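You operate a simulated robot arm through the tools that you are given. There is no shell and no other tool.

You run a simulated robot arm. Do the job below in one go: nothing can be reset, and whatever is moved stays where it is left.

TASK
Share out the spools on the top of the big counter. At the end: the purple strap from the top of the big counter stands on top of the brown parcel; the yellow spool from the top of the big counter is on the teal flat case; the teal spool from the top of the big counter is on top of the brown box on the top of the big counter; the grey full spool from the top of the big counter stands where the purple strap stood; the grey spool from the top of the big counter is on the purple flat case; whatever was shut is shut again. Leave all else as you found it, and nothing knocked over.

Only the result counts: the job must be done as asked and must still hold three seconds after the hand-in. Knocking over, shifting, dropping, spilling or breaking anything else fails it.

THE ROBOT
A 6-joint arm with a two-finger gripper, fixed in place. Base frame: the origin is at the foot of the arm, x ahead of it, y to its left, z up; the work surface is at about z = 0. Units: mm, rad, N and s.
With the tool pointing down near the work surface it reaches from about 240 to 620 mm from the base axis. Its first joint turns from -1.152 to 1.152 rad. Payload 1.37 kg.
The TCP is the grasp point between the finger pads, 22 mm short of the fingertips. In the tool frame z runs along the fingers and y along their closing line. The gripper opens to 92 mm; its body begins 65 mm behind the TCP.
Orientation is told as [roll, pitch, yaw] about the base's x, y, z axes, in that order, counted from this pose: with the fingers straight down and closing along the base's y, the tool's x points along the base's -x, its y along +y and its z along -z.

THE INTERFACE
- The arm moves only by the tool nudge_tool. Its arguments are lists of equal length, an entry for each row: "delta_pos": the shift along the base's x, y, z in units of 500 mm (1.0 is 500 mm), a list of three; "dr": the turn, a rotation vector about the base's x, y, z in units of 60 degrees (1.0 is 60 degrees), a list of three; "fingers": the closure, from 0 (fully open) to 1 (shut). In form: {"delta_pos": [[tx, ty, tz], ...], "dr": [[rx, ry, rz], ...], "fingers": [fingers, ...]}. A call has 1 to 20 rows; each row is the pose to reach, as a shift and turn from the pose commanded when the call began. A call with a number of a shift or a turn outside -1 to 1 is refused whole. Rows are played at 5 a second. More than 50 mm and 0.15 rad between two rows, or a gripper value outside its range, and nothing of the call is played. A pose out of reach is approached as far as the arm can. The call stops where the force on the tool passes 40 N (or 10 N more than at its start, if that is more) or the arm is blocked; 0.2 s more then pass. Each finger travels about 59.9 mm/s and halts on what it meets, pressing with about 26 N; the grip force reading is that of the motor and also rises with nothing between the fingers. The clock runs only during rows and for 0.2 s after the last one: add rows that repeat a pose to give the fingers time. It gives the time, the measured TCP pose, the force on the tool (base axes), the opening and the grip force at its end, in the units of the frame above (readings bear some noise), with the torque about the TCP (base axes, N m) and any sound that the robot's microphone picked up.
- Cameras (640 x 400 px; columns grow to the right, rows downward): "scene" is fixed at [35, -437, 587]; the picture's right is [0.72, -0.70, 0.00], its down [-0.43, -0.44, -0.78] and it looks along [0.55, 0.56, -0.62] (base axes); focal length 253 px, centre (320, 200). "wrist" rides on the gripper at [71, 19, -102] in the tool frame; the picture's right is [-0.26, 0.97, 0.00], its down [-0.75, -0.20, -0.63] and it looks along [-0.60, -0.16, 0.78] (tool axes); focal length 280 px, centre (320, 200). There is no depth. A picture from a camera that has moved, and an enlarged one, comes with that camera's place and axes in the base frame and with its lens. The place of the scene camera against the robot may be out by one fixed shift of up to 12 mm in any direction.
- capture(camera): a new picture of that camera. The clock stands still meanwhile.
- enlarge(camera, box): a new picture of the part [left, top, right, bottom] of that camera's present view, enlarged. The clock stands still meanwhile.
- close_job(): hands the job in; it is judged then, once.

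Nothing tells you positions but the pictures and the camera data. Unless the task says otherwise, let go and move clear before handing in.

The tools are called after "Request:" by a JSON object that holds its "fn" and its "kwargs". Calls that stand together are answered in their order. nudge_tool: Moves the arm, as the interface text tells. Its arguments: {"type":"object","properties":{"delta_pos":{"type":"array"},"dr":{"type":"array"},"fingers":{"type":"array"}},"required":["delta_pos","dr","fingers"]} The other tools are called the same way: capture (camera) takes a picture; enlarge (camera, box) takes an enlarged picture of a part of a camera's view; close_job () hands the job in.

At the start:

```text
time_s: 0.0
eef_pos: [381.5, 68.2, 343.5]
ee_rot: [0.002, 0.0, 0.0]
wrist_force: [0.4, -0.3, 0.1]
moment: [0.01, -0.03, 0.01]
opening: 91.9
finger_force: 0.1
```

scene: 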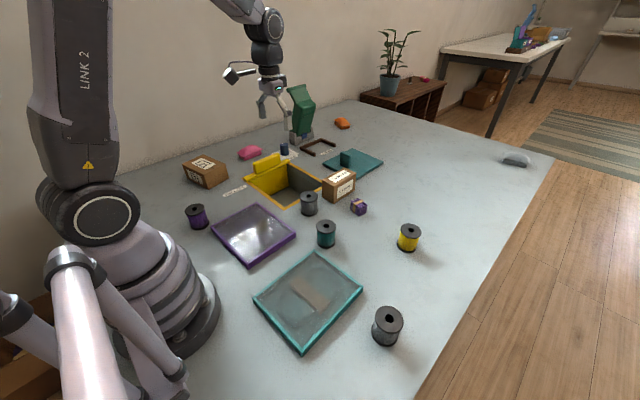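
wrist: 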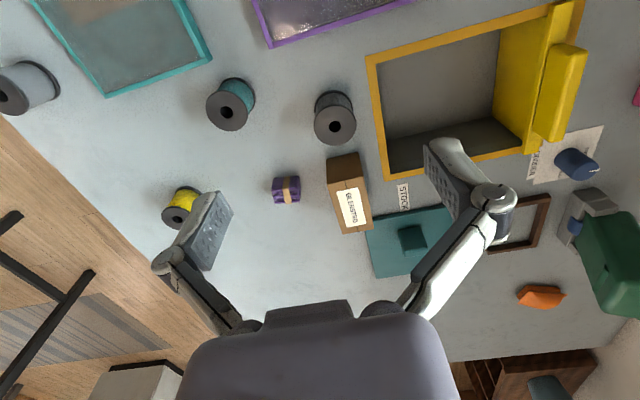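

I see a counter with several spools, two flat cases (purple and teal), a yellow open box, brown boxes and a purple strapped item. I'll look closer before moving.

Request:
{"fn": "enlarge", "kwargs": {"camera": "scene", "box": [170, 120, 330, 220]}}

Request:
{"fn": "enlarge", "kwargs": {"camera": "scene", "box": [290, 120, 450, 220]}}

Request:
{"fn": "enlarge", "kwargs": {"camera": "scene", "box": [180, 190, 440, 352]}}

Request:
{"fn": "enlarge", "kwargs": {"camera": "wrist", "box": [160, 60, 400, 260]}}

Request:
{"fn": "enlarge", "kwargs": {"camera": "wrist", "box": [340, 100, 640, 300]}}

```text
4.00 times, centred on (250, 170) of scene
camera zoom: at [35.0, -437.0, 587.0], right [0.72, -0.7, 0.0], down [-0.43, -0.44, -0.78], along [0.55, 0.56, -0.62], focal length 1013 px, centre (600, 320)
```

zoom: 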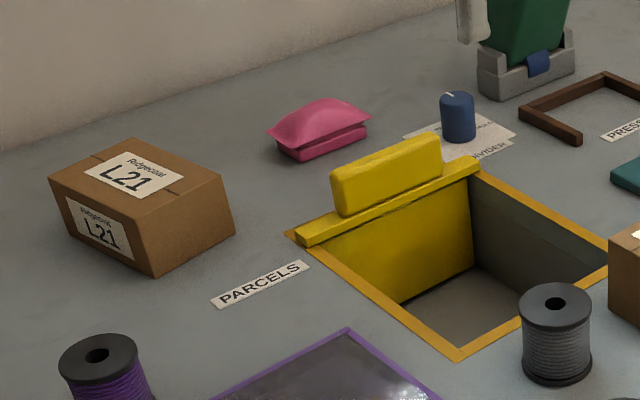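

```text
4.00 times, centred on (370, 170) of scene
camera zoom: at [35.0, -437.0, 587.0], right [0.72, -0.7, 0.0], down [-0.43, -0.44, -0.78], along [0.55, 0.56, -0.62], focal length 1013 px, centre (120, 320)
```

zoom: 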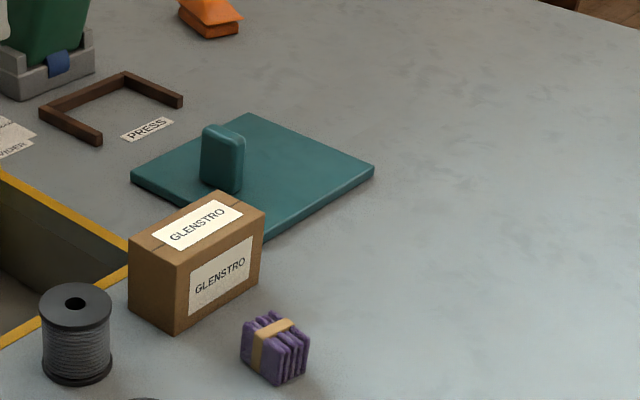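

```text
2.46 times, centred on (310, 271) of scene
camera zoom: at [35.0, -437.0, 587.0], right [0.72, -0.7, 0.0], down [-0.43, -0.44, -0.78], along [0.55, 0.56, -0.62], focal length 624 px, centre (345, 25)
```

zoom: 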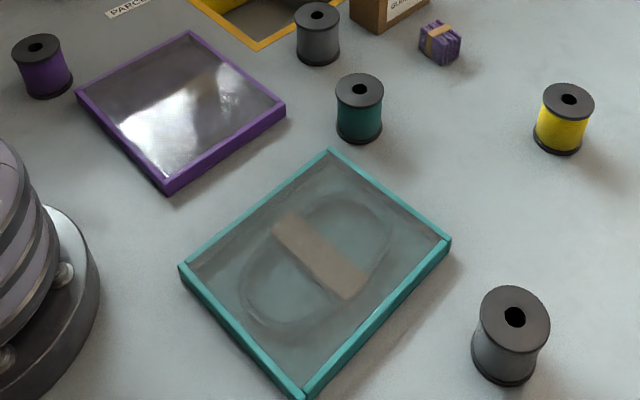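

```text
2.00 times, centred on (280, 160) of wrist
camera zoom: at [310.3, 88.3, 445.8], right [0.26, 0.97, 0.0], down [0.75, -0.21, 0.62], along [0.6, -0.16, -0.78], focal length 561 px, centre (400, 280)
```

zoom: 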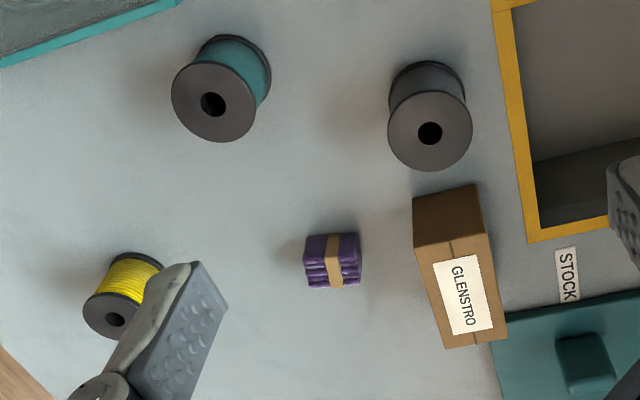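

```text
2.00 times, centred on (490, 200) of wrist
camera zoom: at [310.3, 88.3, 445.8], right [0.26, 0.97, 0.0], down [0.75, -0.21, 0.62], along [0.6, -0.16, -0.78], focal length 561 px, centre (-20, 200)
```

zoom: 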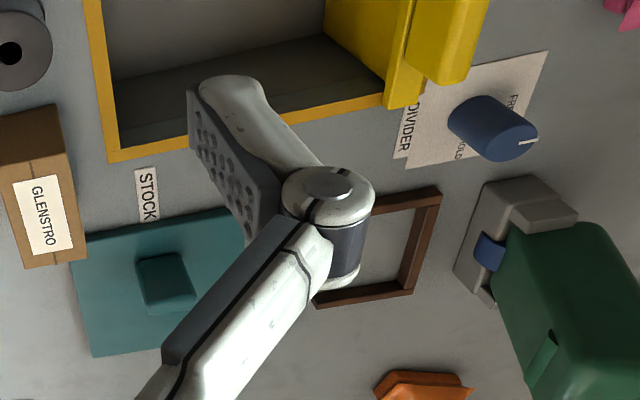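

The scene has labels and notes that may matter; I'll read those and compare the two grey spools and brown boxes before deciding.

Request:
{"fn": "enlarge", "kwargs": {"camera": "wrist", "box": [510, 110, 640, 200]}}

Request:
{"fn": "enlarge", "kwargs": {"camera": "scene", "box": [260, 130, 330, 174]}}

Request:
{"fn": "enlarge", "kwargs": {"camera": "scene", "box": [360, 295, 424, 350]}}

Request:
{"fn": "enlarge", "kwargs": {"camera": "scene", "box": [290, 180, 354, 220]}}

Request:
{"fn": "enlarge", "kwargs": {"camera": "scene", "box": [350, 10, 640, 190]}}

Request:
{"fn": "enlarge", "kwargs": {"camera": "wrist", "box": [0, 0, 240, 150]}}

Request:
{"fn": "enlarge", "kwargs": {"camera": "scene", "box": [175, 145, 255, 235]}}

```text
4.44 times, centred on (575, 155) of wrist
camera zoom: at [310.3, 88.3, 445.8], right [0.26, 0.97, 0.0], down [0.75, -0.21, 0.62], along [0.6, -0.16, -0.78], focal length 1246 px, centre (-813, 400)
```

zoom: 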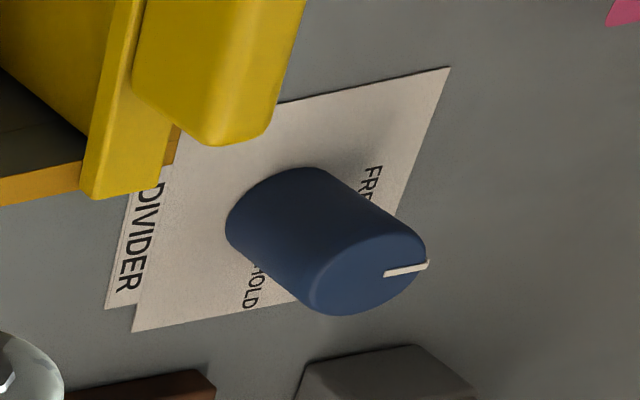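

```text
9.09 times, centred on (295, 152) of scene
camera zoom: at [35.0, -437.0, 587.0], right [0.72, -0.7, 0.0], down [-0.43, -0.44, -0.78], along [0.55, 0.56, -0.62], focal length 2303 px, centre (547, 636)
```

zoom: 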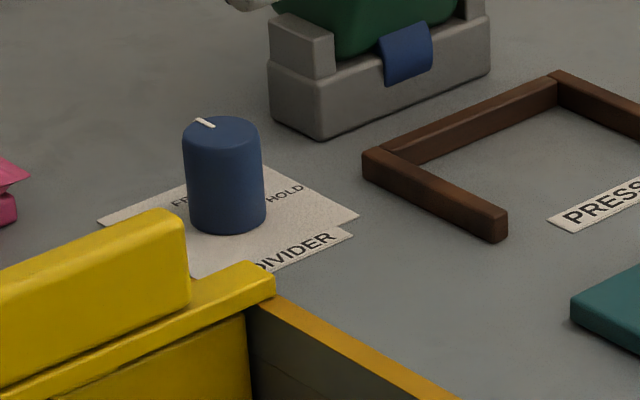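

```text
7.27 times, centred on (392, 322) of scene
camera zoom: at [35.0, -437.0, 587.0], right [0.72, -0.7, 0.0], down [-0.43, -0.44, -0.78], along [0.55, 0.56, -0.62], focal length 1842 px, centre (-204, -691)
```

zoom: 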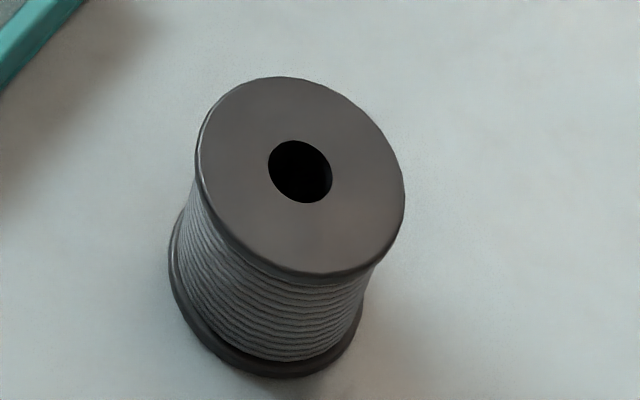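

```text
10.00 times, centred on (322, 200) of scene
camera zoom: at [35.0, -437.0, 587.0], right [0.72, -0.7, 0.0], down [-0.43, -0.44, -0.78], along [0.55, 0.56, -0.62], focal length 2533 px, centre (300, 200)
```

zoom: 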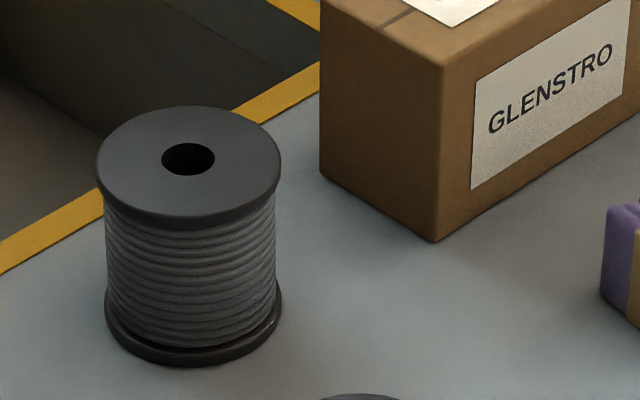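

```text
2.21 times, centred on (495, 100) of scene
camera zoom: at [35.0, -437.0, 587.0], right [0.72, -0.7, 0.0], down [-0.43, -0.44, -0.78], along [0.55, 0.56, -0.62], focal length 559 px, centre (-66, 421)
```

zoom: 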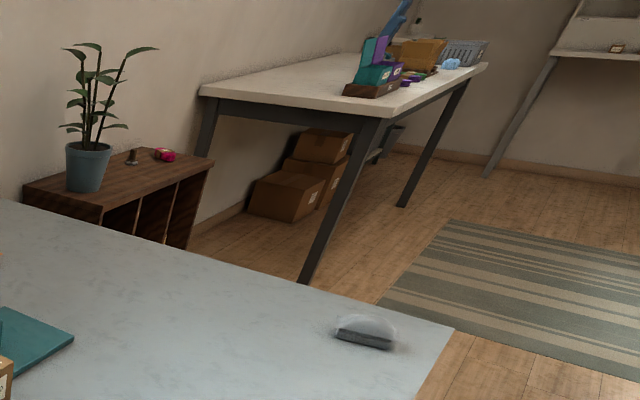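

```text
2.67 times, centred on (120, 75) of wrist
camera zoom: at [310.3, 88.3, 445.8], right [0.26, 0.97, 0.0], down [0.75, -0.21, 0.62], along [0.6, -0.16, -0.78], focal length 748 px, centre (853, 533)
```

zoom: 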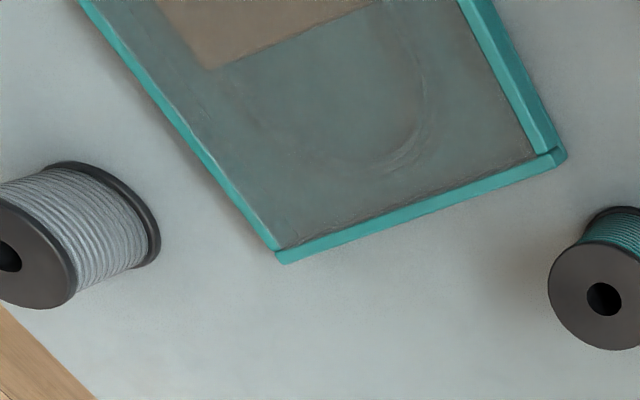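

```text
4.44 times, centred on (215, 190) of scene
camera zoom: at [35.0, -437.0, 587.0], right [0.72, -0.7, 0.0], down [-0.43, -0.44, -0.78], along [0.55, 0.56, -0.62], focal length 1126 px, centre (787, 244)
```

zoom: 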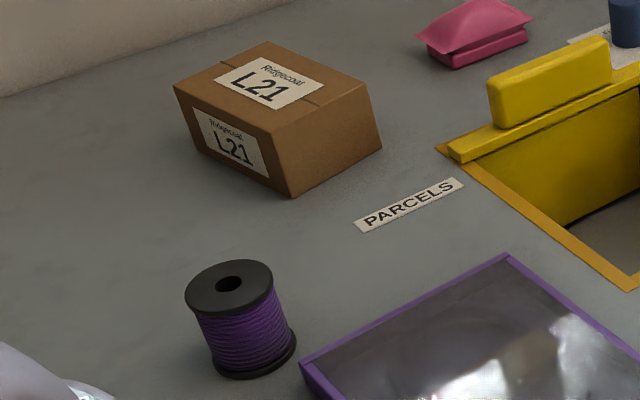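

The yellow-rimmed well, the two brown boxes and the two grey spools need a closer look, and I want to see behind the yellow divider. I'll swing the raised arm over toward +y at the same height and look down there.

Request:
{"fn": "nudge_tool", "kwargs": {"delta_pos": [[0, 0.09, 0.02], [0, 0.18, 0.04], [0, 0.27, 0.06], [0, 0.36, 0.08], [-0.02, 0.45, 0.08], [-0.04, 0.54, 0.08], [-0.06, 0.62, 0.08]], "dr": [[0, 0, 0], [0, 0, 0], [0, 0, 0], [0, 0, 0], [0, 0, 0], [0, 0, 0], [0, 0, 0]], "fingers": [0, 0, 0, 0, 0, 0, 0]}}

Request:
{"fn": "capture", "kwargs": {"camera": "wrist"}}

Request:
{"fn": "capture", "kwargs": {"camera": "scene"}}

```text
time_s: 1.6
eef_pos: [351.0, 380.0, 383.8]
ee_rot: [0.002, -0.002, 0.001]
wrist_force: [0.0, 0.3, 0.2]
moment: [-0.01, 0.02, -0.02]
opening: 91.9
finger_force: 0.1
```

```text
taken
camera wrist: at [279.6, 399.5, 486.4], right [0.26, 0.96, 0.0], down [0.75, -0.21, 0.62], along [0.6, -0.16, -0.78], focal length 280 px, centre (320, 200)
```

wrist: 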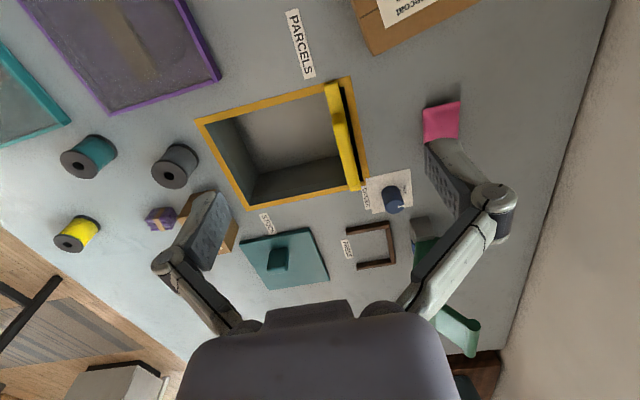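

```text
taken
```

scene: 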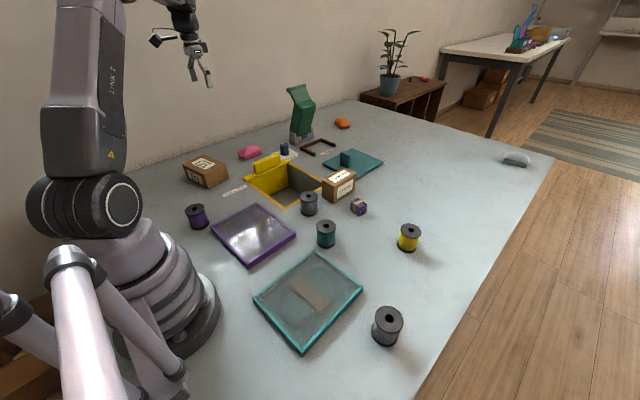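

Request:
{"fn": "enlarge", "kwargs": {"camera": "wrist", "box": [190, 60, 420, 220]}}

Request:
{"fn": "enlarge", "kwargs": {"camera": "wrist", "box": [40, 120, 220, 270]}}

Request:
{"fn": "enlarge", "kwargs": {"camera": "wrist", "box": [355, 160, 425, 220]}}

Request:
{"fn": "enlarge", "kwargs": {"camera": "wrist", "box": [340, 0, 500, 100]}}

```text
2.50 times, centred on (305, 140) of wrist
camera zoom: at [279.6, 399.5, 486.4], right [0.26, 0.96, 0.0], down [0.75, -0.21, 0.62], along [0.6, -0.16, -0.78], focal length 701 px, centre (358, 350)
```

zoom: 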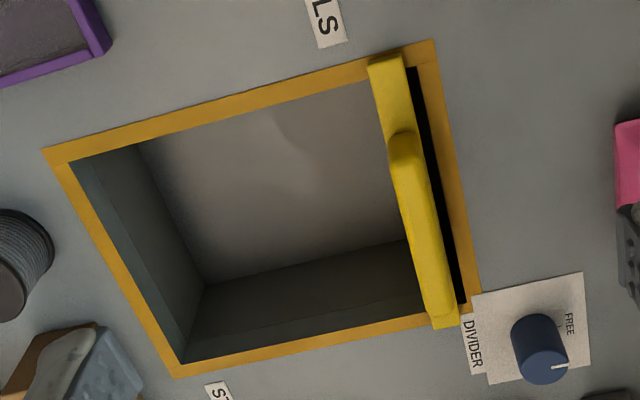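

```text
2.67 times, centred on (130, 195) of wrist
camera zoom: at [279.6, 399.5, 486.4], right [0.26, 0.96, 0.0], down [0.75, -0.21, 0.62], along [0.6, -0.16, -0.78], focal length 748 px, centre (827, 213)
```

zoom: 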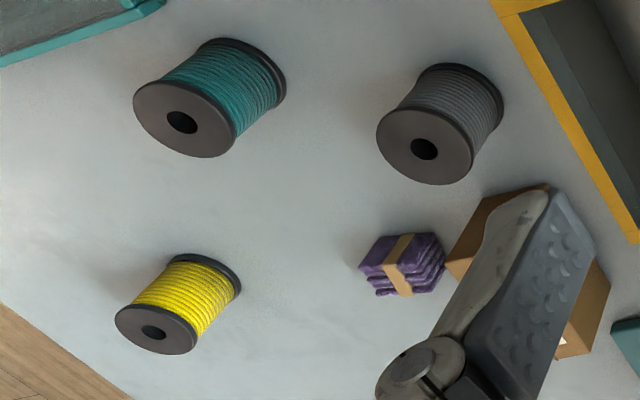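

```text
6.67 times, centred on (390, 190) of wrist
camera zoom: at [279.6, 399.5, 486.4], right [0.26, 0.96, 0.0], down [0.75, -0.21, 0.62], along [0.6, -0.16, -0.78], focal length 1869 px, centre (-147, 267)
```

zoom: 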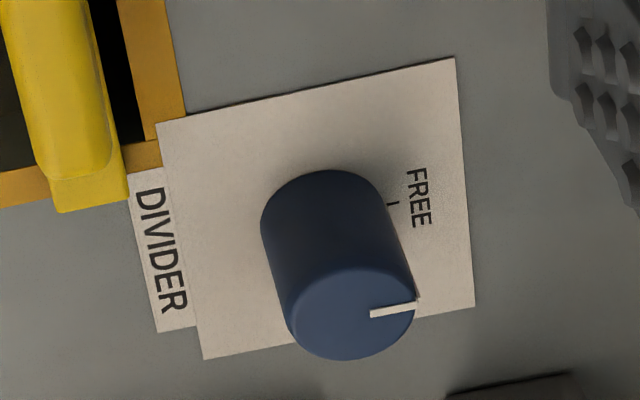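

```text
4.00 times, centred on (420, 50) of wrist
camera zoom: at [279.6, 399.5, 486.4], right [0.26, 0.96, 0.0], down [0.75, -0.21, 0.62], along [0.6, -0.16, -0.78], focal length 1122 px, centre (-80, 800)
```

zoom: 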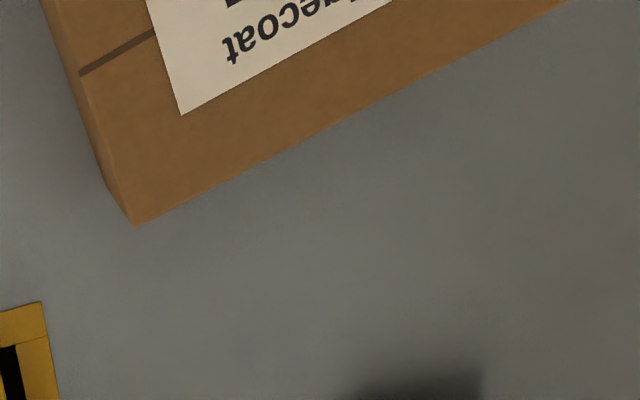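

The PARCELS well is empty with its divider set to FREE, so it looks irrelevant; the open question is which of the two brown boxes is the "parcel" and which grey spool is "full". I'll enlarge the background items for comparison.

Request:
{"fn": "enlarge", "kwargs": {"camera": "scene", "box": [460, 60, 524, 115]}}

Request:
{"fn": "enlarge", "kwargs": {"camera": "scene", "box": [600, 10, 640, 45]}}

Request:
{"fn": "enlarge", "kwargs": {"camera": "scene", "box": [495, 0, 580, 60]}}

Request:
{"fn": "enlarge", "kwargs": {"camera": "scene", "box": [360, 60, 450, 125]}}

Request:
{"fn": "enlarge", "kwargs": {"camera": "scene", "box": [0, 280, 60, 400]}}

Request:
{"fn": "enlarge", "kwargs": {"camera": "scene", "box": [315, 160, 375, 220]}}

Request:
{"fn": "enlarge", "kwargs": {"camera": "scene", "box": [175, 145, 235, 195]}}

```text
7.27 times, centred on (492, 88) of scene
camera zoom: at [35.0, -437.0, 587.0], right [0.72, -0.7, 0.0], down [-0.43, -0.44, -0.78], along [0.55, 0.56, -0.62], focal length 1842 px, centre (-931, 1018)
```

zoom: 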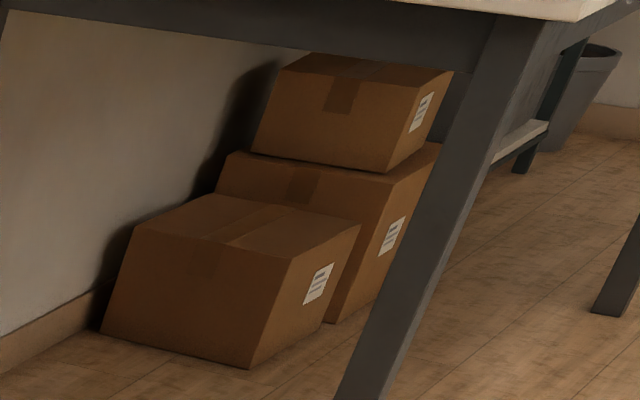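

```text
11.43 times, centred on (620, 28) of scene
camera zoom: at [35.0, -437.0, 587.0], right [0.72, -0.7, 0.0], down [-0.43, -0.44, -0.78], along [0.55, 0.56, -0.62], focal length 2895 px, centre (-3109, 2171)
```

zoom: 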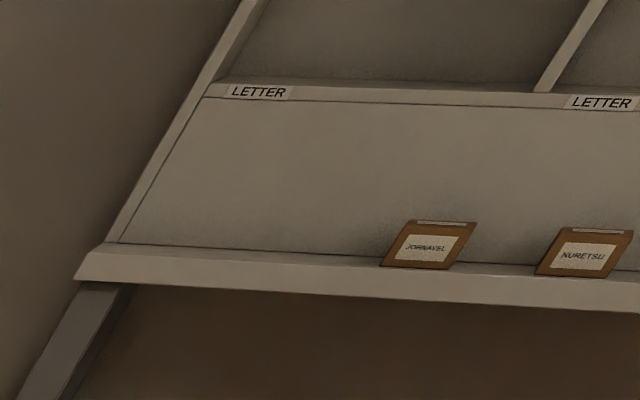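

```text
6.67 times, centred on (538, 30) of scene
camera zoom: at [35.0, -437.0, 587.0], right [0.72, -0.7, 0.0], down [-0.43, -0.44, -0.78], along [0.55, 0.56, -0.62], focal length 1689 px, centre (-1130, 1333)
```

zoom: 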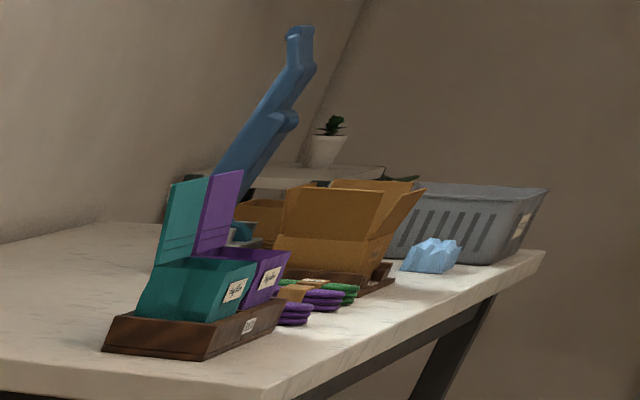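

```text
6.15 times, centred on (405, 92) of scene
camera zoom: at [35.0, -437.0, 587.0], right [0.72, -0.7, 0.0], down [-0.43, -0.44, -0.78], along [0.55, 0.56, -0.62], focal length 1559 px, centre (-203, 862)
```

zoom: 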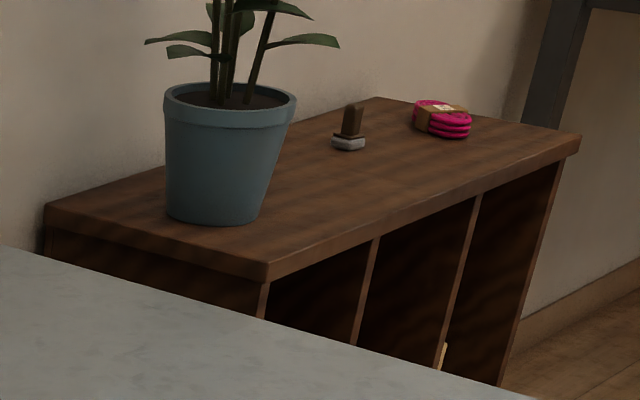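

```text
3.33 times, centred on (30, 340) of scene
camera zoom: at [35.0, -437.0, 587.0], right [0.72, -0.7, 0.0], down [-0.43, -0.44, -0.78], along [0.55, 0.56, -0.62], focal length 844 px, centre (1287, -267)
```

zoom: 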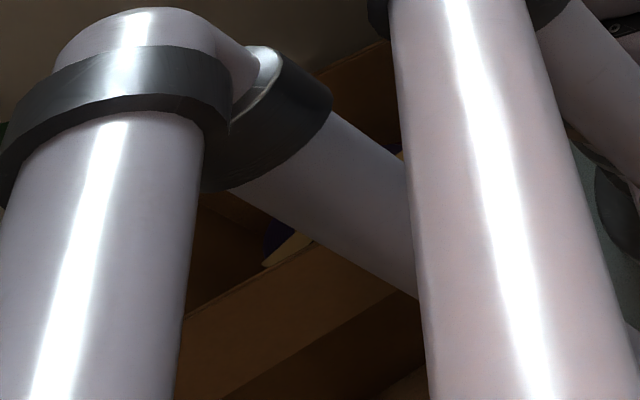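

```text
6.67 times, centred on (345, 190) of scene
camera zoom: at [35.0, -437.0, 587.0], right [0.72, -0.7, 0.0], down [-0.43, -0.44, -0.78], along [0.55, 0.56, -0.62], focal length 1689 px, centre (153, 267)
```

zoom: 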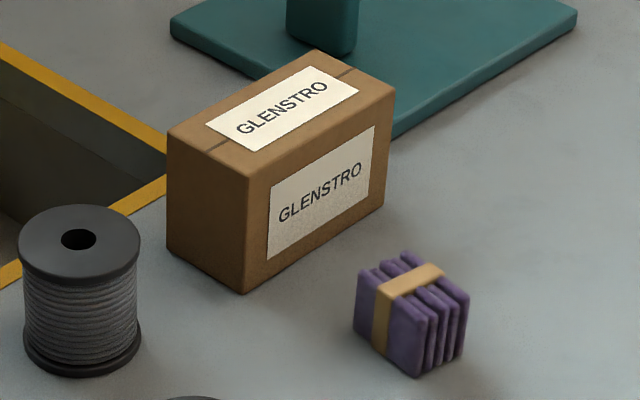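

```text
8.00 times, centred on (205, 170) of scene
camera zoom: at [35.0, -437.0, 587.0], right [0.72, -0.7, 0.0], down [-0.43, -0.44, -0.78], along [0.55, 0.56, -0.62], focal length 2027 px, centre (1240, 440)
```

zoom: 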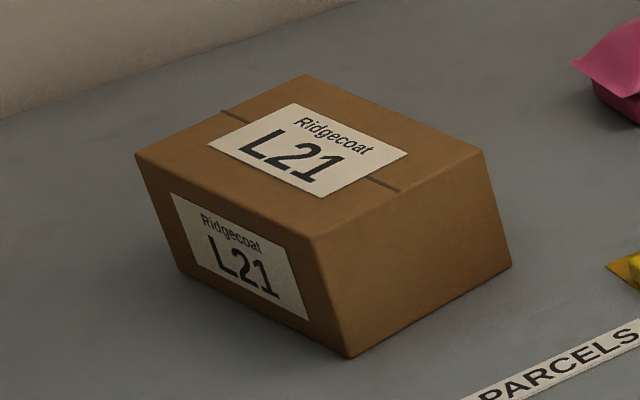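

The far rack holds letters addressed "JORNAVEL"/"NURETSU", which suggests "GLENSTRO" is an addressee (a parcel) and "Ridgecoat L21" a product box. I'll check the labels on the far table to confirm.

Request:
{"fn": "enlarge", "kwargs": {"camera": "scene", "box": [508, 22, 540, 54]}}

Request:
{"fn": "enlarge", "kwargs": {"camera": "scene", "box": [484, 66, 508, 106]}}

Request:
{"fn": "enlarge", "kwargs": {"camera": "scene", "box": [535, 20, 580, 48]}}

Request:
{"fn": "enlarge", "kwargs": {"camera": "scene", "box": [300, 190, 350, 255]}}

Request:
{"fn": "enlarge", "kwargs": {"camera": "scene", "box": [390, 215, 430, 260]}}

```text
12.50 times, centred on (524, 38) of scene
camera zoom: at [35.0, -437.0, 587.0], right [0.72, -0.7, 0.0], down [-0.43, -0.44, -0.78], along [0.55, 0.56, -0.62], focal length 3167 px, centre (-2230, 2225)
```

zoom: 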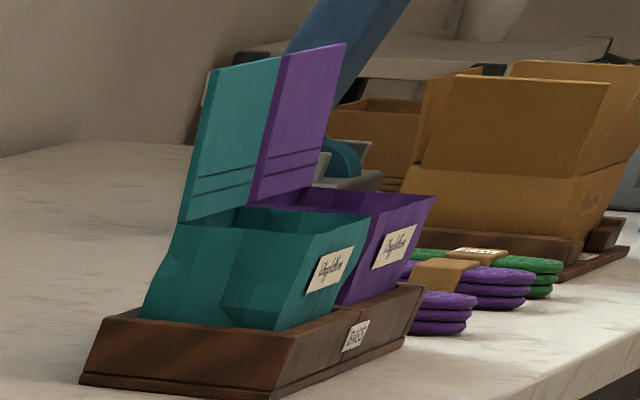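

```text
10.00 times, centred on (496, 86) of scene
camera zoom: at [35.0, -437.0, 587.0], right [0.72, -0.7, 0.0], down [-0.43, -0.44, -0.78], along [0.55, 0.56, -0.62], focal length 2533 px, centre (-1440, 1340)
```

zoom: 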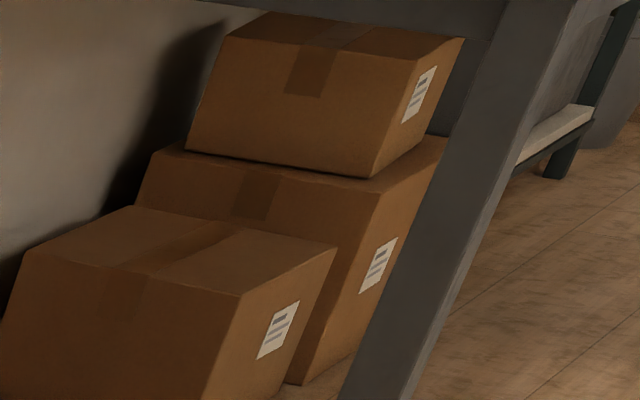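

```text
14.22 times, centred on (558, 34) of scene
camera zoom: at [35.0, -437.0, 587.0], right [0.72, -0.7, 0.0], down [-0.43, -0.44, -0.78], along [0.55, 0.56, -0.62], focal length 3603 px, centre (-3058, 2561)
```

zoom: 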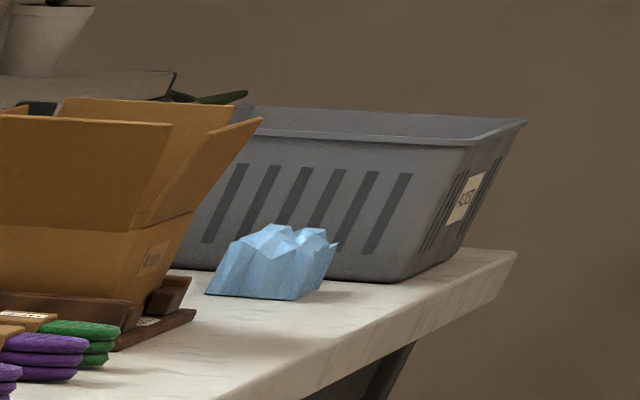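

```text
6.15 times, centred on (325, 222) of scene
camera zoom: at [35.0, -437.0, 587.0], right [0.72, -0.7, 0.0], down [-0.43, -0.44, -0.78], along [0.55, 0.56, -0.62], focal length 1559 px, centre (289, 62)
```

zoom: 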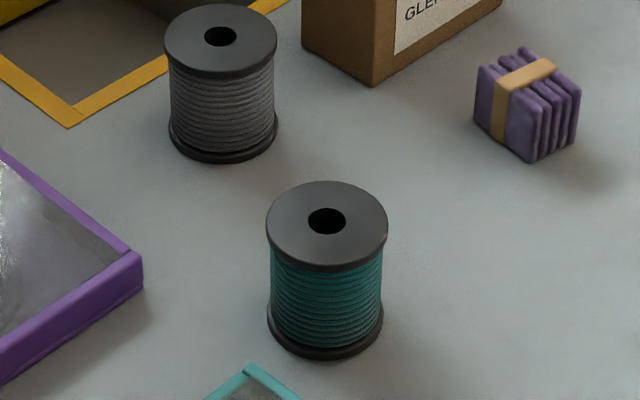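

```text
8.89 times, centred on (410, 238) of scene
camera zoom: at [35.0, -437.0, 587.0], right [0.72, -0.7, 0.0], down [-0.43, -0.44, -0.78], along [0.55, 0.56, -0.62], focal length 2252 px, centre (-480, -133)
```

zoom: 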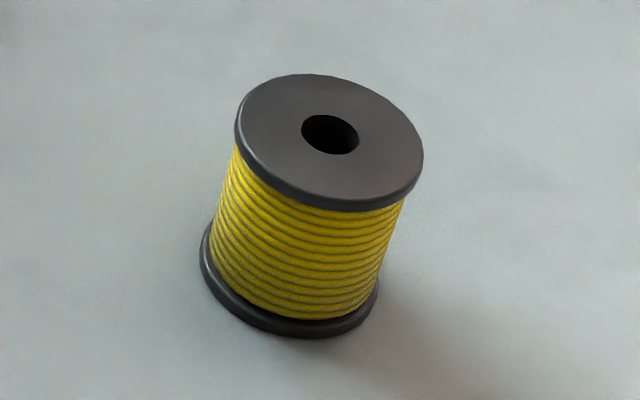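

I take GLENSTRO to be the parcel and L21 to be the box. Estimated places: strap near (595, -50), parcel near face x≈565, y 33–91, far grey (480, 68), teal (420, -72), yellow (580, -253), near grey (318, -355). I'll now move in above the strap for a close view.

Request:
{"fn": "nudge_tool", "kwargs": {"delta_pos": [[0.035, -0.078, -0.025], [0.07, -0.156, -0.05], [0.105, -0.234, -0.075], [0.14, -0.312, -0.1], [0.175, -0.39, -0.13], [0.21, -0.468, -0.16], [0.245, -0.546, -0.19], [0.28, -0.624, -0.22], [0.315, -0.702, -0.26], [0.35, -0.78, -0.3], [0.385, -0.84, -0.34], [0.42, -0.86, -0.37]], "dr": [[0, 0, 0], [0, 0, 0], [0, 0, 0], [0, 0, 0], [0, 0, 0], [0, 0, 0], [0, 0, 0], [0, 0, 0], [0, 0, 0], [0, 0, 0], [0, 0, 0], [0, 0, 0]], "fingers": [0, 0, 0, 0, 0, 0, 0, 0, 0, 0, 0, 0]}}

Request:
{"fn": "capture", "kwargs": {"camera": "wrist"}}

Request:
{"fn": "capture", "kwargs": {"camera": "scene"}}

```text
time_s: 4.2
eef_pos: [562.2, -50.2, 197.7]
ee_rot: [0.002, 0.0, 0.0]
wrist_force: [0.3, -0.6, -0.6]
moment: [0.0, -0.02, 0.02]
opening: 91.9
finger_force: 0.0
```

```text
taken
camera wrist: at [491.0, -31.6, 300.7], right [0.26, 0.97, 0.0], down [0.75, -0.21, 0.62], along [0.6, -0.16, -0.78], focal length 280 px, centre (320, 200)
```

wrist: 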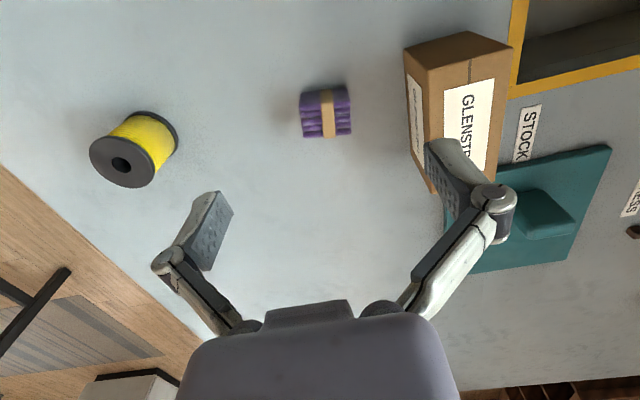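

```text
taken
```

scene: 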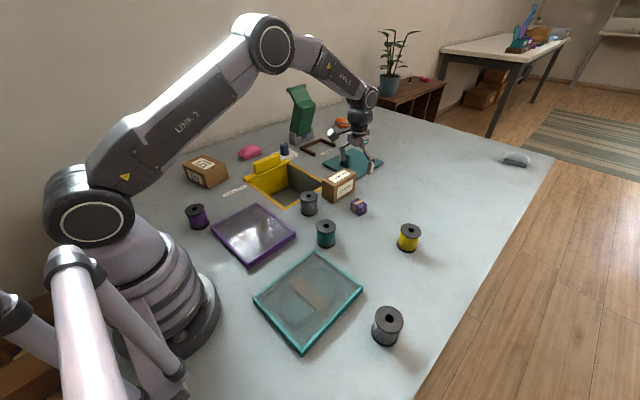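

Request:
{"fn": "enlarge", "kwargs": {"camera": "wrist", "box": [280, 70, 376, 150]}}

Request:
{"fn": "enlarge", "kwargs": {"camera": "wrist", "box": [390, 20, 550, 140]}}

Request:
{"fn": "enlarge", "kwargs": {"camera": "wrist", "box": [70, 90, 200, 200]}}

```text
5.00 times, centred on (328, 110) of wrist
camera zoom: at [491.0, -31.6, 300.7], right [0.26, 0.97, 0.0], down [0.75, -0.21, 0.62], along [0.6, -0.16, -0.78], focal length 1402 px, centre (280, 650)
```

zoom: 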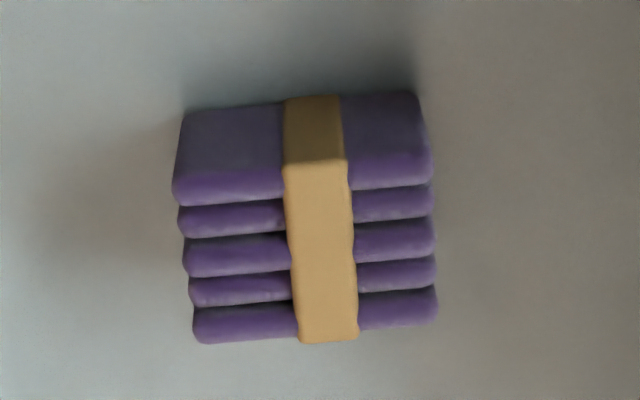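

```text
3.33 times, centred on (470, 80) of wrist
camera zoom: at [491.0, -31.6, 300.7], right [0.26, 0.97, 0.0], down [0.75, -0.21, 0.62], along [0.6, -0.16, -0.78], focal length 935 px, centre (-180, 600)
```

zoom: 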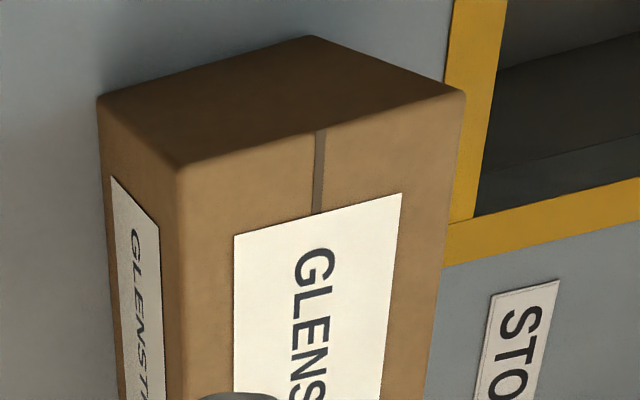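

```text
3.64 times, centred on (135, 145) of wrist
camera zoom: at [491.0, -31.6, 300.7], right [0.26, 0.97, 0.0], down [0.75, -0.21, 0.62], along [0.6, -0.16, -0.78], focal length 1020 px, centre (993, 400)
```

zoom: 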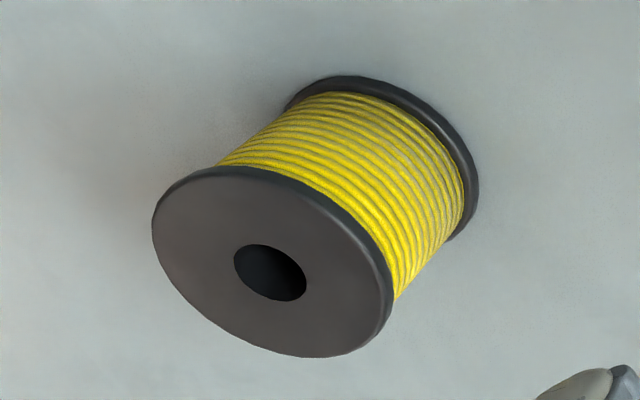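

The strap's centre is at about (598, -54), 47 mm long and turned about -10°, 45 mm tall; the parcel's top is at z≈77, x from 565, y 31–91. I'll line up with the strap and come down partly, then check.

Request:
{"fn": "nudge_tool", "kwargs": {"delta_pos": [[0.036, -0.003, -0.03], [0.072, -0.006, -0.06], [0.072, -0.006, -0.14], [0.072, -0.006, -0.2], [0.072, -0.006, -0.22]], "dr": [[0, 0, -0.086], [0, 0, -0.172], [0, 0, -0.172], [0, 0, -0.172], [0, 0, -0.172]], "fingers": [0.1, 0.2, 0.2, 0.2, 0.2]}}

Request:
{"fn": "capture", "kwargs": {"camera": "wrist"}}

Request:
{"fn": "enlarge", "kwargs": {"camera": "scene", "box": [320, 120, 400, 220]}}

```text
time_s: 5.4
eef_pos: [599.5, -53.2, 87.6]
ee_rot: [0.002, -0.001, -0.18]
wrist_force: [-0.2, 0.6, 0.8]
moment: [0.03, 0.0, 0.01]
opening: 73.6
finger_force: 0.0
```

```text
taken
camera wrist: at [532.0, -21.5, 190.5], right [0.43, 0.9, 0.0], down [0.7, -0.34, 0.63], along [0.56, -0.27, -0.78], focal length 280 px, centre (320, 200)
```

wrist: 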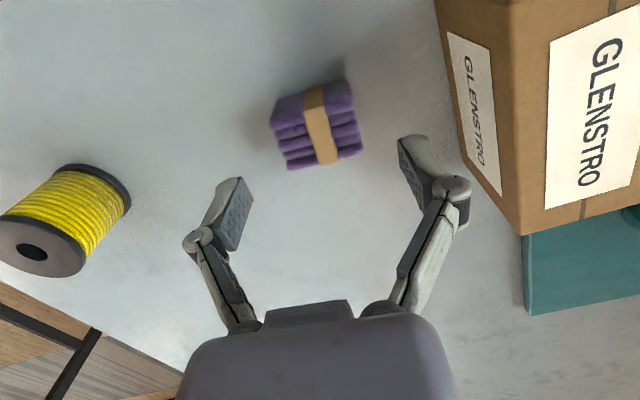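

```text
4.00 times, centred on (360, 170) of scene
camera zoom: at [35.0, -437.0, 587.0], right [0.72, -0.7, 0.0], down [-0.43, -0.44, -0.78], along [0.55, 0.56, -0.62], focal length 1013 px, centre (160, 320)
```

zoom: 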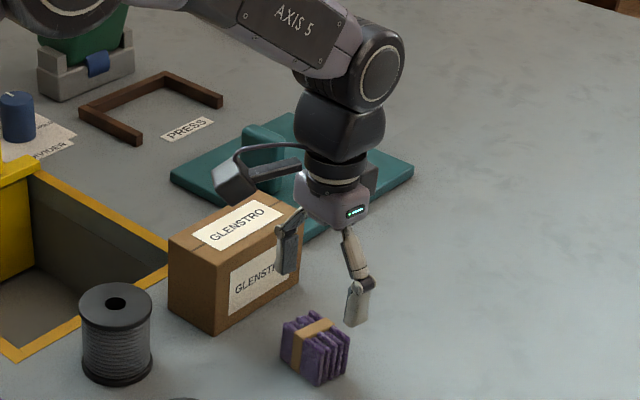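

The fingers straddle the strap squarely. I'll descend the rest of the way and close on it.

Request:
{"fn": "nudge_tool", "kwargs": {"delta_pos": [[0, 0, -0.06], [0, 0, -0.114], [0, 0, -0.114], [0, 0, -0.114], [0, 0, -0.114], [0, 0, -0.114]], "dr": [[0, 0, 0], [0, 0, 0], [0, 0, 0], [0, 0, 0], [0, 0, 0], [0, 0, 0]], "fingers": [0.2, 0.2, 0.2, 0.6, 0.7, 0.7]}}

Request:
{"fn": "capture", "kwargs": {"camera": "wrist"}}

```text
time_s: 6.8
eef_pos: [599.7, -54.5, 30.8]
ee_rot: [0.002, -0.001, -0.18]
wrist_force: [0.3, 0.4, 0.7]
moment: [-0.02, 0.04, -0.03]
opening: 49.6
finger_force: 26.2
```

```text
taken
camera wrist: at [531.2, -22.6, 133.2], right [0.43, 0.9, 0.0], down [0.7, -0.34, 0.62], along [0.56, -0.27, -0.78], focal length 280 px, centre (320, 200)
```

wrist: 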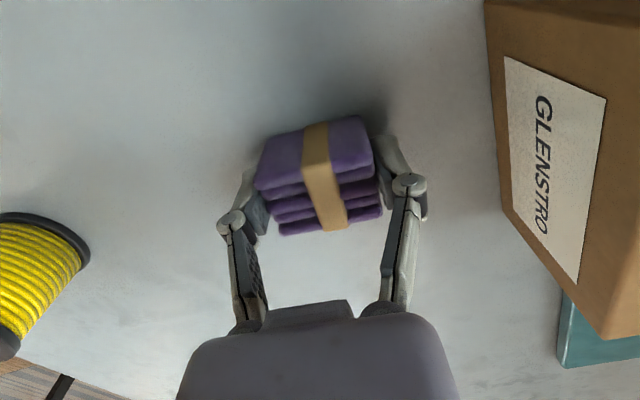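

The strap is held (49.6 mm). I'll lift it straight up, carry it over the parcel and hover to check.

Request:
{"fn": "nudge_tool", "kwargs": {"delta_pos": [[0, 0, 0.05], [0, 0, 0.12], [0, 0, 0.2], [0, 0, 0.25], [0.002, 0.08, 0.25], [0.004, 0.16, 0.25], [0.006, 0.232, 0.25], [0.006, 0.232, 0.25], [0.006, 0.232, 0.25]], "dr": [[0, 0, 0], [0, 0, 0], [0, 0, 0], [0, 0, 0], [0, 0, 0.06], [0, 0, 0.12], [0, 0, 0.172], [0, 0, 0.172], [0, 0, 0.172]], "fingers": [0.7, 0.7, 0.7, 0.7, 0.7, 0.7, 0.7, 0.7, 0.7]}}

Request:
{"fn": "capture", "kwargs": {"camera": "wrist"}}

Request:
{"fn": "enlarge", "kwargs": {"camera": "scene", "box": [290, 110, 400, 220]}}

```text
time_s: 8.8
eef_pos: [600.8, 57.3, 155.0]
ee_rot: [0.002, 0.0, 0.001]
wrist_force: [0.1, -0.1, -0.6]
moment: [-0.01, 0.01, 0.0]
opening: 49.1
finger_force: 26.3
```

```text
taken
camera wrist: at [529.1, 78.4, 258.1], right [0.26, 0.97, 0.0], down [0.75, -0.2, 0.62], along [0.6, -0.16, -0.78], focal length 280 px, centre (320, 200)
```

wrist: 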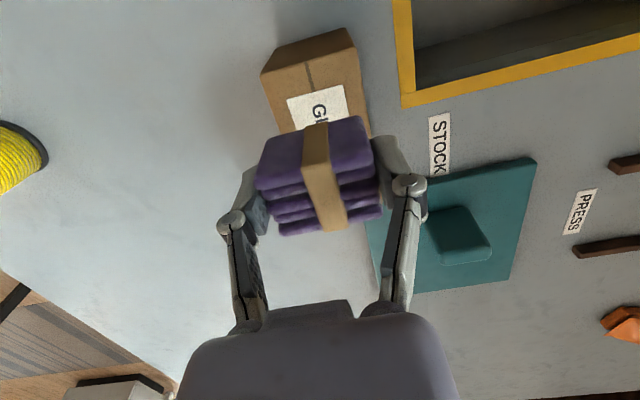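

```text
3.64 times, centred on (345, 165) of scene
camera zoom: at [35.0, -437.0, 587.0], right [0.72, -0.7, 0.0], down [-0.43, -0.44, -0.78], along [0.55, 0.56, -0.62], focal length 921 px, centre (229, 327)
```

zoom: 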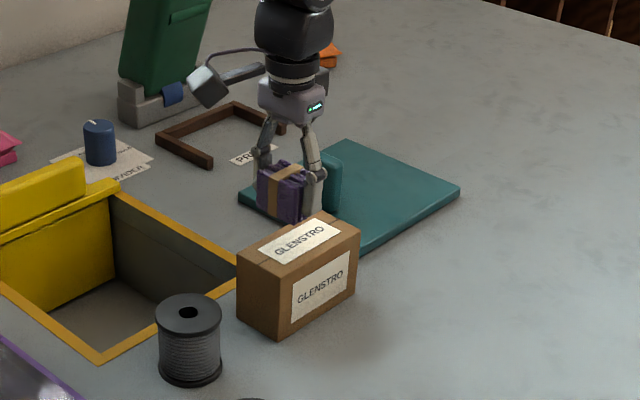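

Request:
{"fn": "enlarge", "kwargs": {"camera": "wrist", "box": [240, 10, 400, 130]}}

```text
3.33 times, centred on (320, 70) of wrist
camera zoom: at [529.1, 78.4, 258.1], right [0.26, 0.97, 0.0], down [0.75, -0.2, 0.62], along [0.6, -0.16, -0.78], focal length 935 px, centre (320, 633)
```

zoom: 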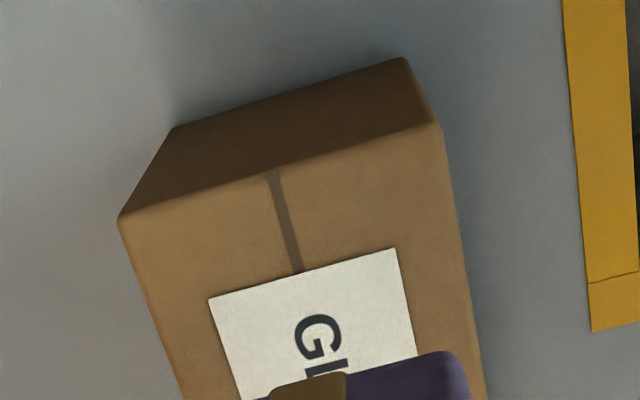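

Aligned on the parcel's centreline within ~1 mm. I'll lower the strap to just above the top and feel for contact.

Request:
{"fn": "nudge_tool", "kwargs": {"delta_pos": [[0, 0.002, -0.04], [0, 0.002, -0.08], [0, 0.002, -0.09], [0, 0.002, -0.09]], "dr": [[0, 0, 0], [0, 0, 0], [0, 0, 0], [0, 0, 0]], "fingers": [0.7, 0.7, 0.7, 0.7]}}

Request:
{"fn": "enlarge", "kwargs": {"camera": "scene", "box": [310, 130, 380, 210]}}

```text
time_s: 9.8
eef_pos: [601.9, 63.6, 111.1]
ee_rot: [0.002, -0.001, -0.001]
wrist_force: [-0.1, -0.5, -1.9]
moment: [0.05, -0.04, -0.02]
opening: 49.3
finger_force: 25.9
```

```text
5.00 times, centred on (345, 170) of scene
camera zoom: at [35.0, -437.0, 587.0], right [0.72, -0.7, 0.0], down [-0.43, -0.44, -0.78], along [0.55, 0.56, -0.62], focal length 1267 px, centre (195, 350)
```

zoom: 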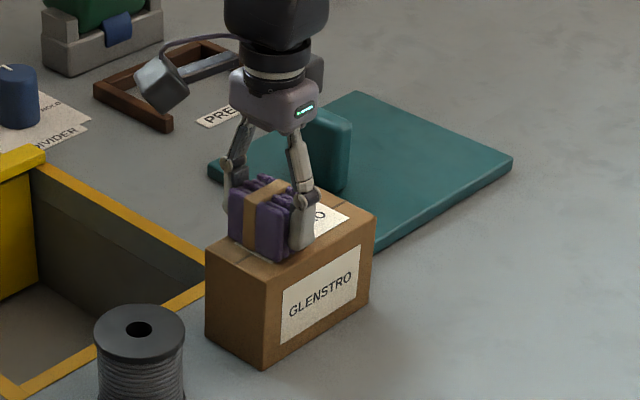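

Request:
{"fn": "nudge_tool", "kwargs": {"delta_pos": [[0, 0, -0.002], [0, 0, -0.004], [0, 0, -0.004]], "dr": [[0, 0, 0], [0, 0, 0], [0, 0, 0]], "fingers": [0.7, 0.7, 0.7]}}

```text
time_s: 10.6
eef_pos: [602.4, 63.0, 110.2]
ee_rot: [0.001, -0.002, 0.001]
wrist_force: [-5.8, -0.9, 13.7]
moment: [-0.03, 0.19, 0.0]
opening: 49.2
finger_force: 26.1
```

Contact with the parcel's top at TCP z≈110. I'll ease off by a millimetre, open the fingers and rise straight up.

Request:
{"fn": "nudge_tool", "kwargs": {"delta_pos": [[0, 0, 0.002], [0, 0, 0.002], [0, 0, 0.002], [0, 0, 0.002], [0, 0, 0.01], [0, 0, 0.06], [0, 0, 0.14], [0, 0, 0.2]], "dr": [[0, 0, 0], [0, 0, 0], [0, 0, 0], [0, 0, 0], [0, 0, 0], [0, 0, 0], [0, 0, 0], [0, 0, 0]], "fingers": [0.7, 0.4, 0.2, 0.2, 0.2, 0.2, 0.2, 0.2]}}

Request:
{"fn": "capture", "kwargs": {"camera": "wrist"}}

Request:
{"fn": "enlarge", "kwargs": {"camera": "scene", "box": [310, 130, 400, 230]}}

```text
time_s: 12.4
eef_pos: [601.5, 61.5, 208.7]
ee_rot: [0.001, 0.0, 0.0]
wrist_force: [-0.3, 1.0, 0.3]
moment: [-0.01, 0.02, -0.01]
opening: 73.5
finger_force: 0.1
```

```text
taken
camera wrist: at [528.9, 80.8, 312.1], right [0.26, 0.97, 0.0], down [0.75, -0.21, 0.62], along [0.6, -0.16, -0.78], focal length 280 px, centre (320, 200)
```

wrist: 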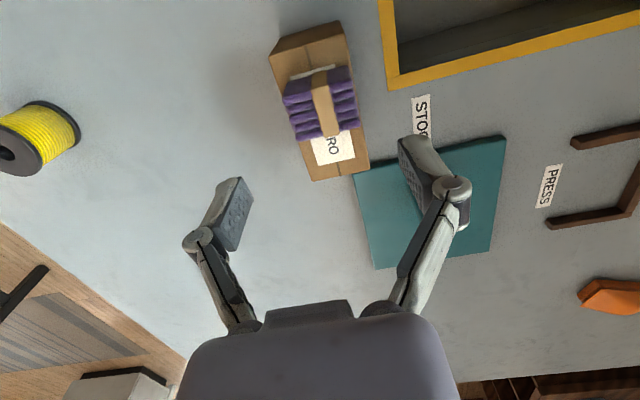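

```text
4.00 times, centred on (355, 180) of scene
camera zoom: at [35.0, -437.0, 587.0], right [0.72, -0.7, 0.0], down [-0.43, -0.44, -0.78], along [0.55, 0.56, -0.62], focal length 1013 px, centre (180, 280)
```

zoom: 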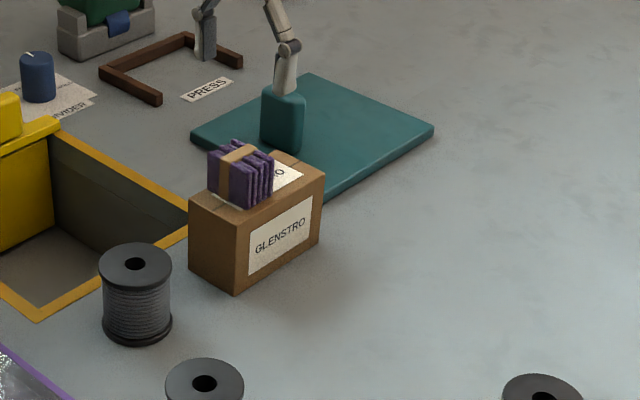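

The strap stands upright on the parcel. Next I'll look closely at the far grey spool (about (479, 67)).

Request:
{"fn": "nudge_tool", "kwargs": {"delta_pos": [[-0.08, 0, 0], [-0.16, 0, -0.01], [-0.24, 0, -0.03], [-0.29, 0, -0.05]], "dr": [[0, 0, 0], [0, 0, 0], [0, 0, 0], [0, 0, 0]], "fingers": [0.1, 0, 0, 0]}}

Request:
{"fn": "capture", "kwargs": {"camera": "wrist"}}

```text
time_s: 13.4
eef_pos: [457.8, 63.1, 185.7]
ee_rot: [0.003, -0.001, -0.002]
wrist_force: [-0.5, 0.5, 0.7]
moment: [-0.01, 0.01, -0.03]
opening: 91.8
finger_force: 0.0
```

```text
taken
camera wrist: at [385.8, 82.3, 288.2], right [0.26, 0.97, 0.0], down [0.75, -0.21, 0.63], along [0.6, -0.16, -0.78], focal length 280 px, centre (320, 200)
```

wrist: 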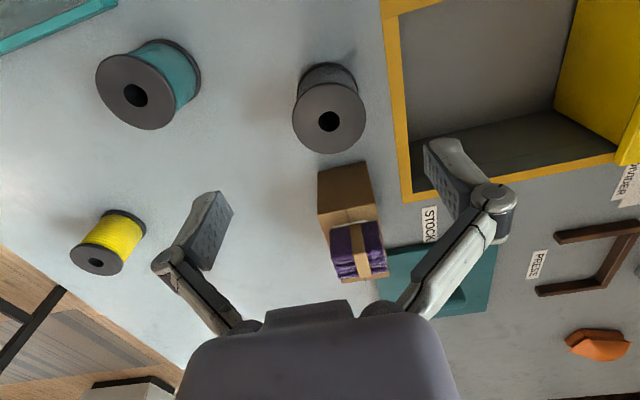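

Request:
{"fn": "enlarge", "kwargs": {"camera": "wrist", "box": [280, 50, 380, 160]}}

Request:
{"fn": "enlarge", "kwargs": {"camera": "wrist", "box": [80, 25, 220, 140]}}

```text
3.64 times, centred on (330, 105) of wrist
camera zoom: at [385.8, 82.3, 288.2], right [0.26, 0.97, 0.0], down [0.75, -0.21, 0.63], along [0.6, -0.16, -0.78], focal length 1020 px, centre (284, 546)
```

zoom: 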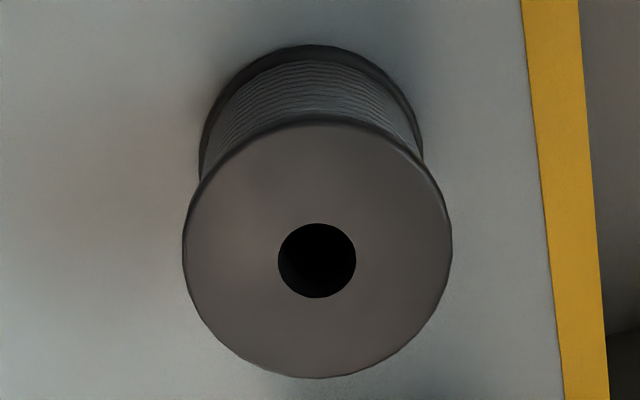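

```text
3.48 times, centred on (150, 82) of wrist
camera zoom: at [385.8, 82.3, 288.2], right [0.26, 0.97, 0.0], down [0.75, -0.21, 0.63], along [0.6, -0.16, -0.78], focal length 975 px, centre (911, 609)
```

zoom: 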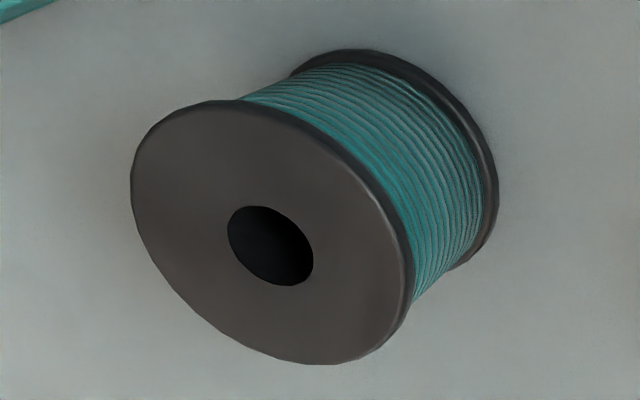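

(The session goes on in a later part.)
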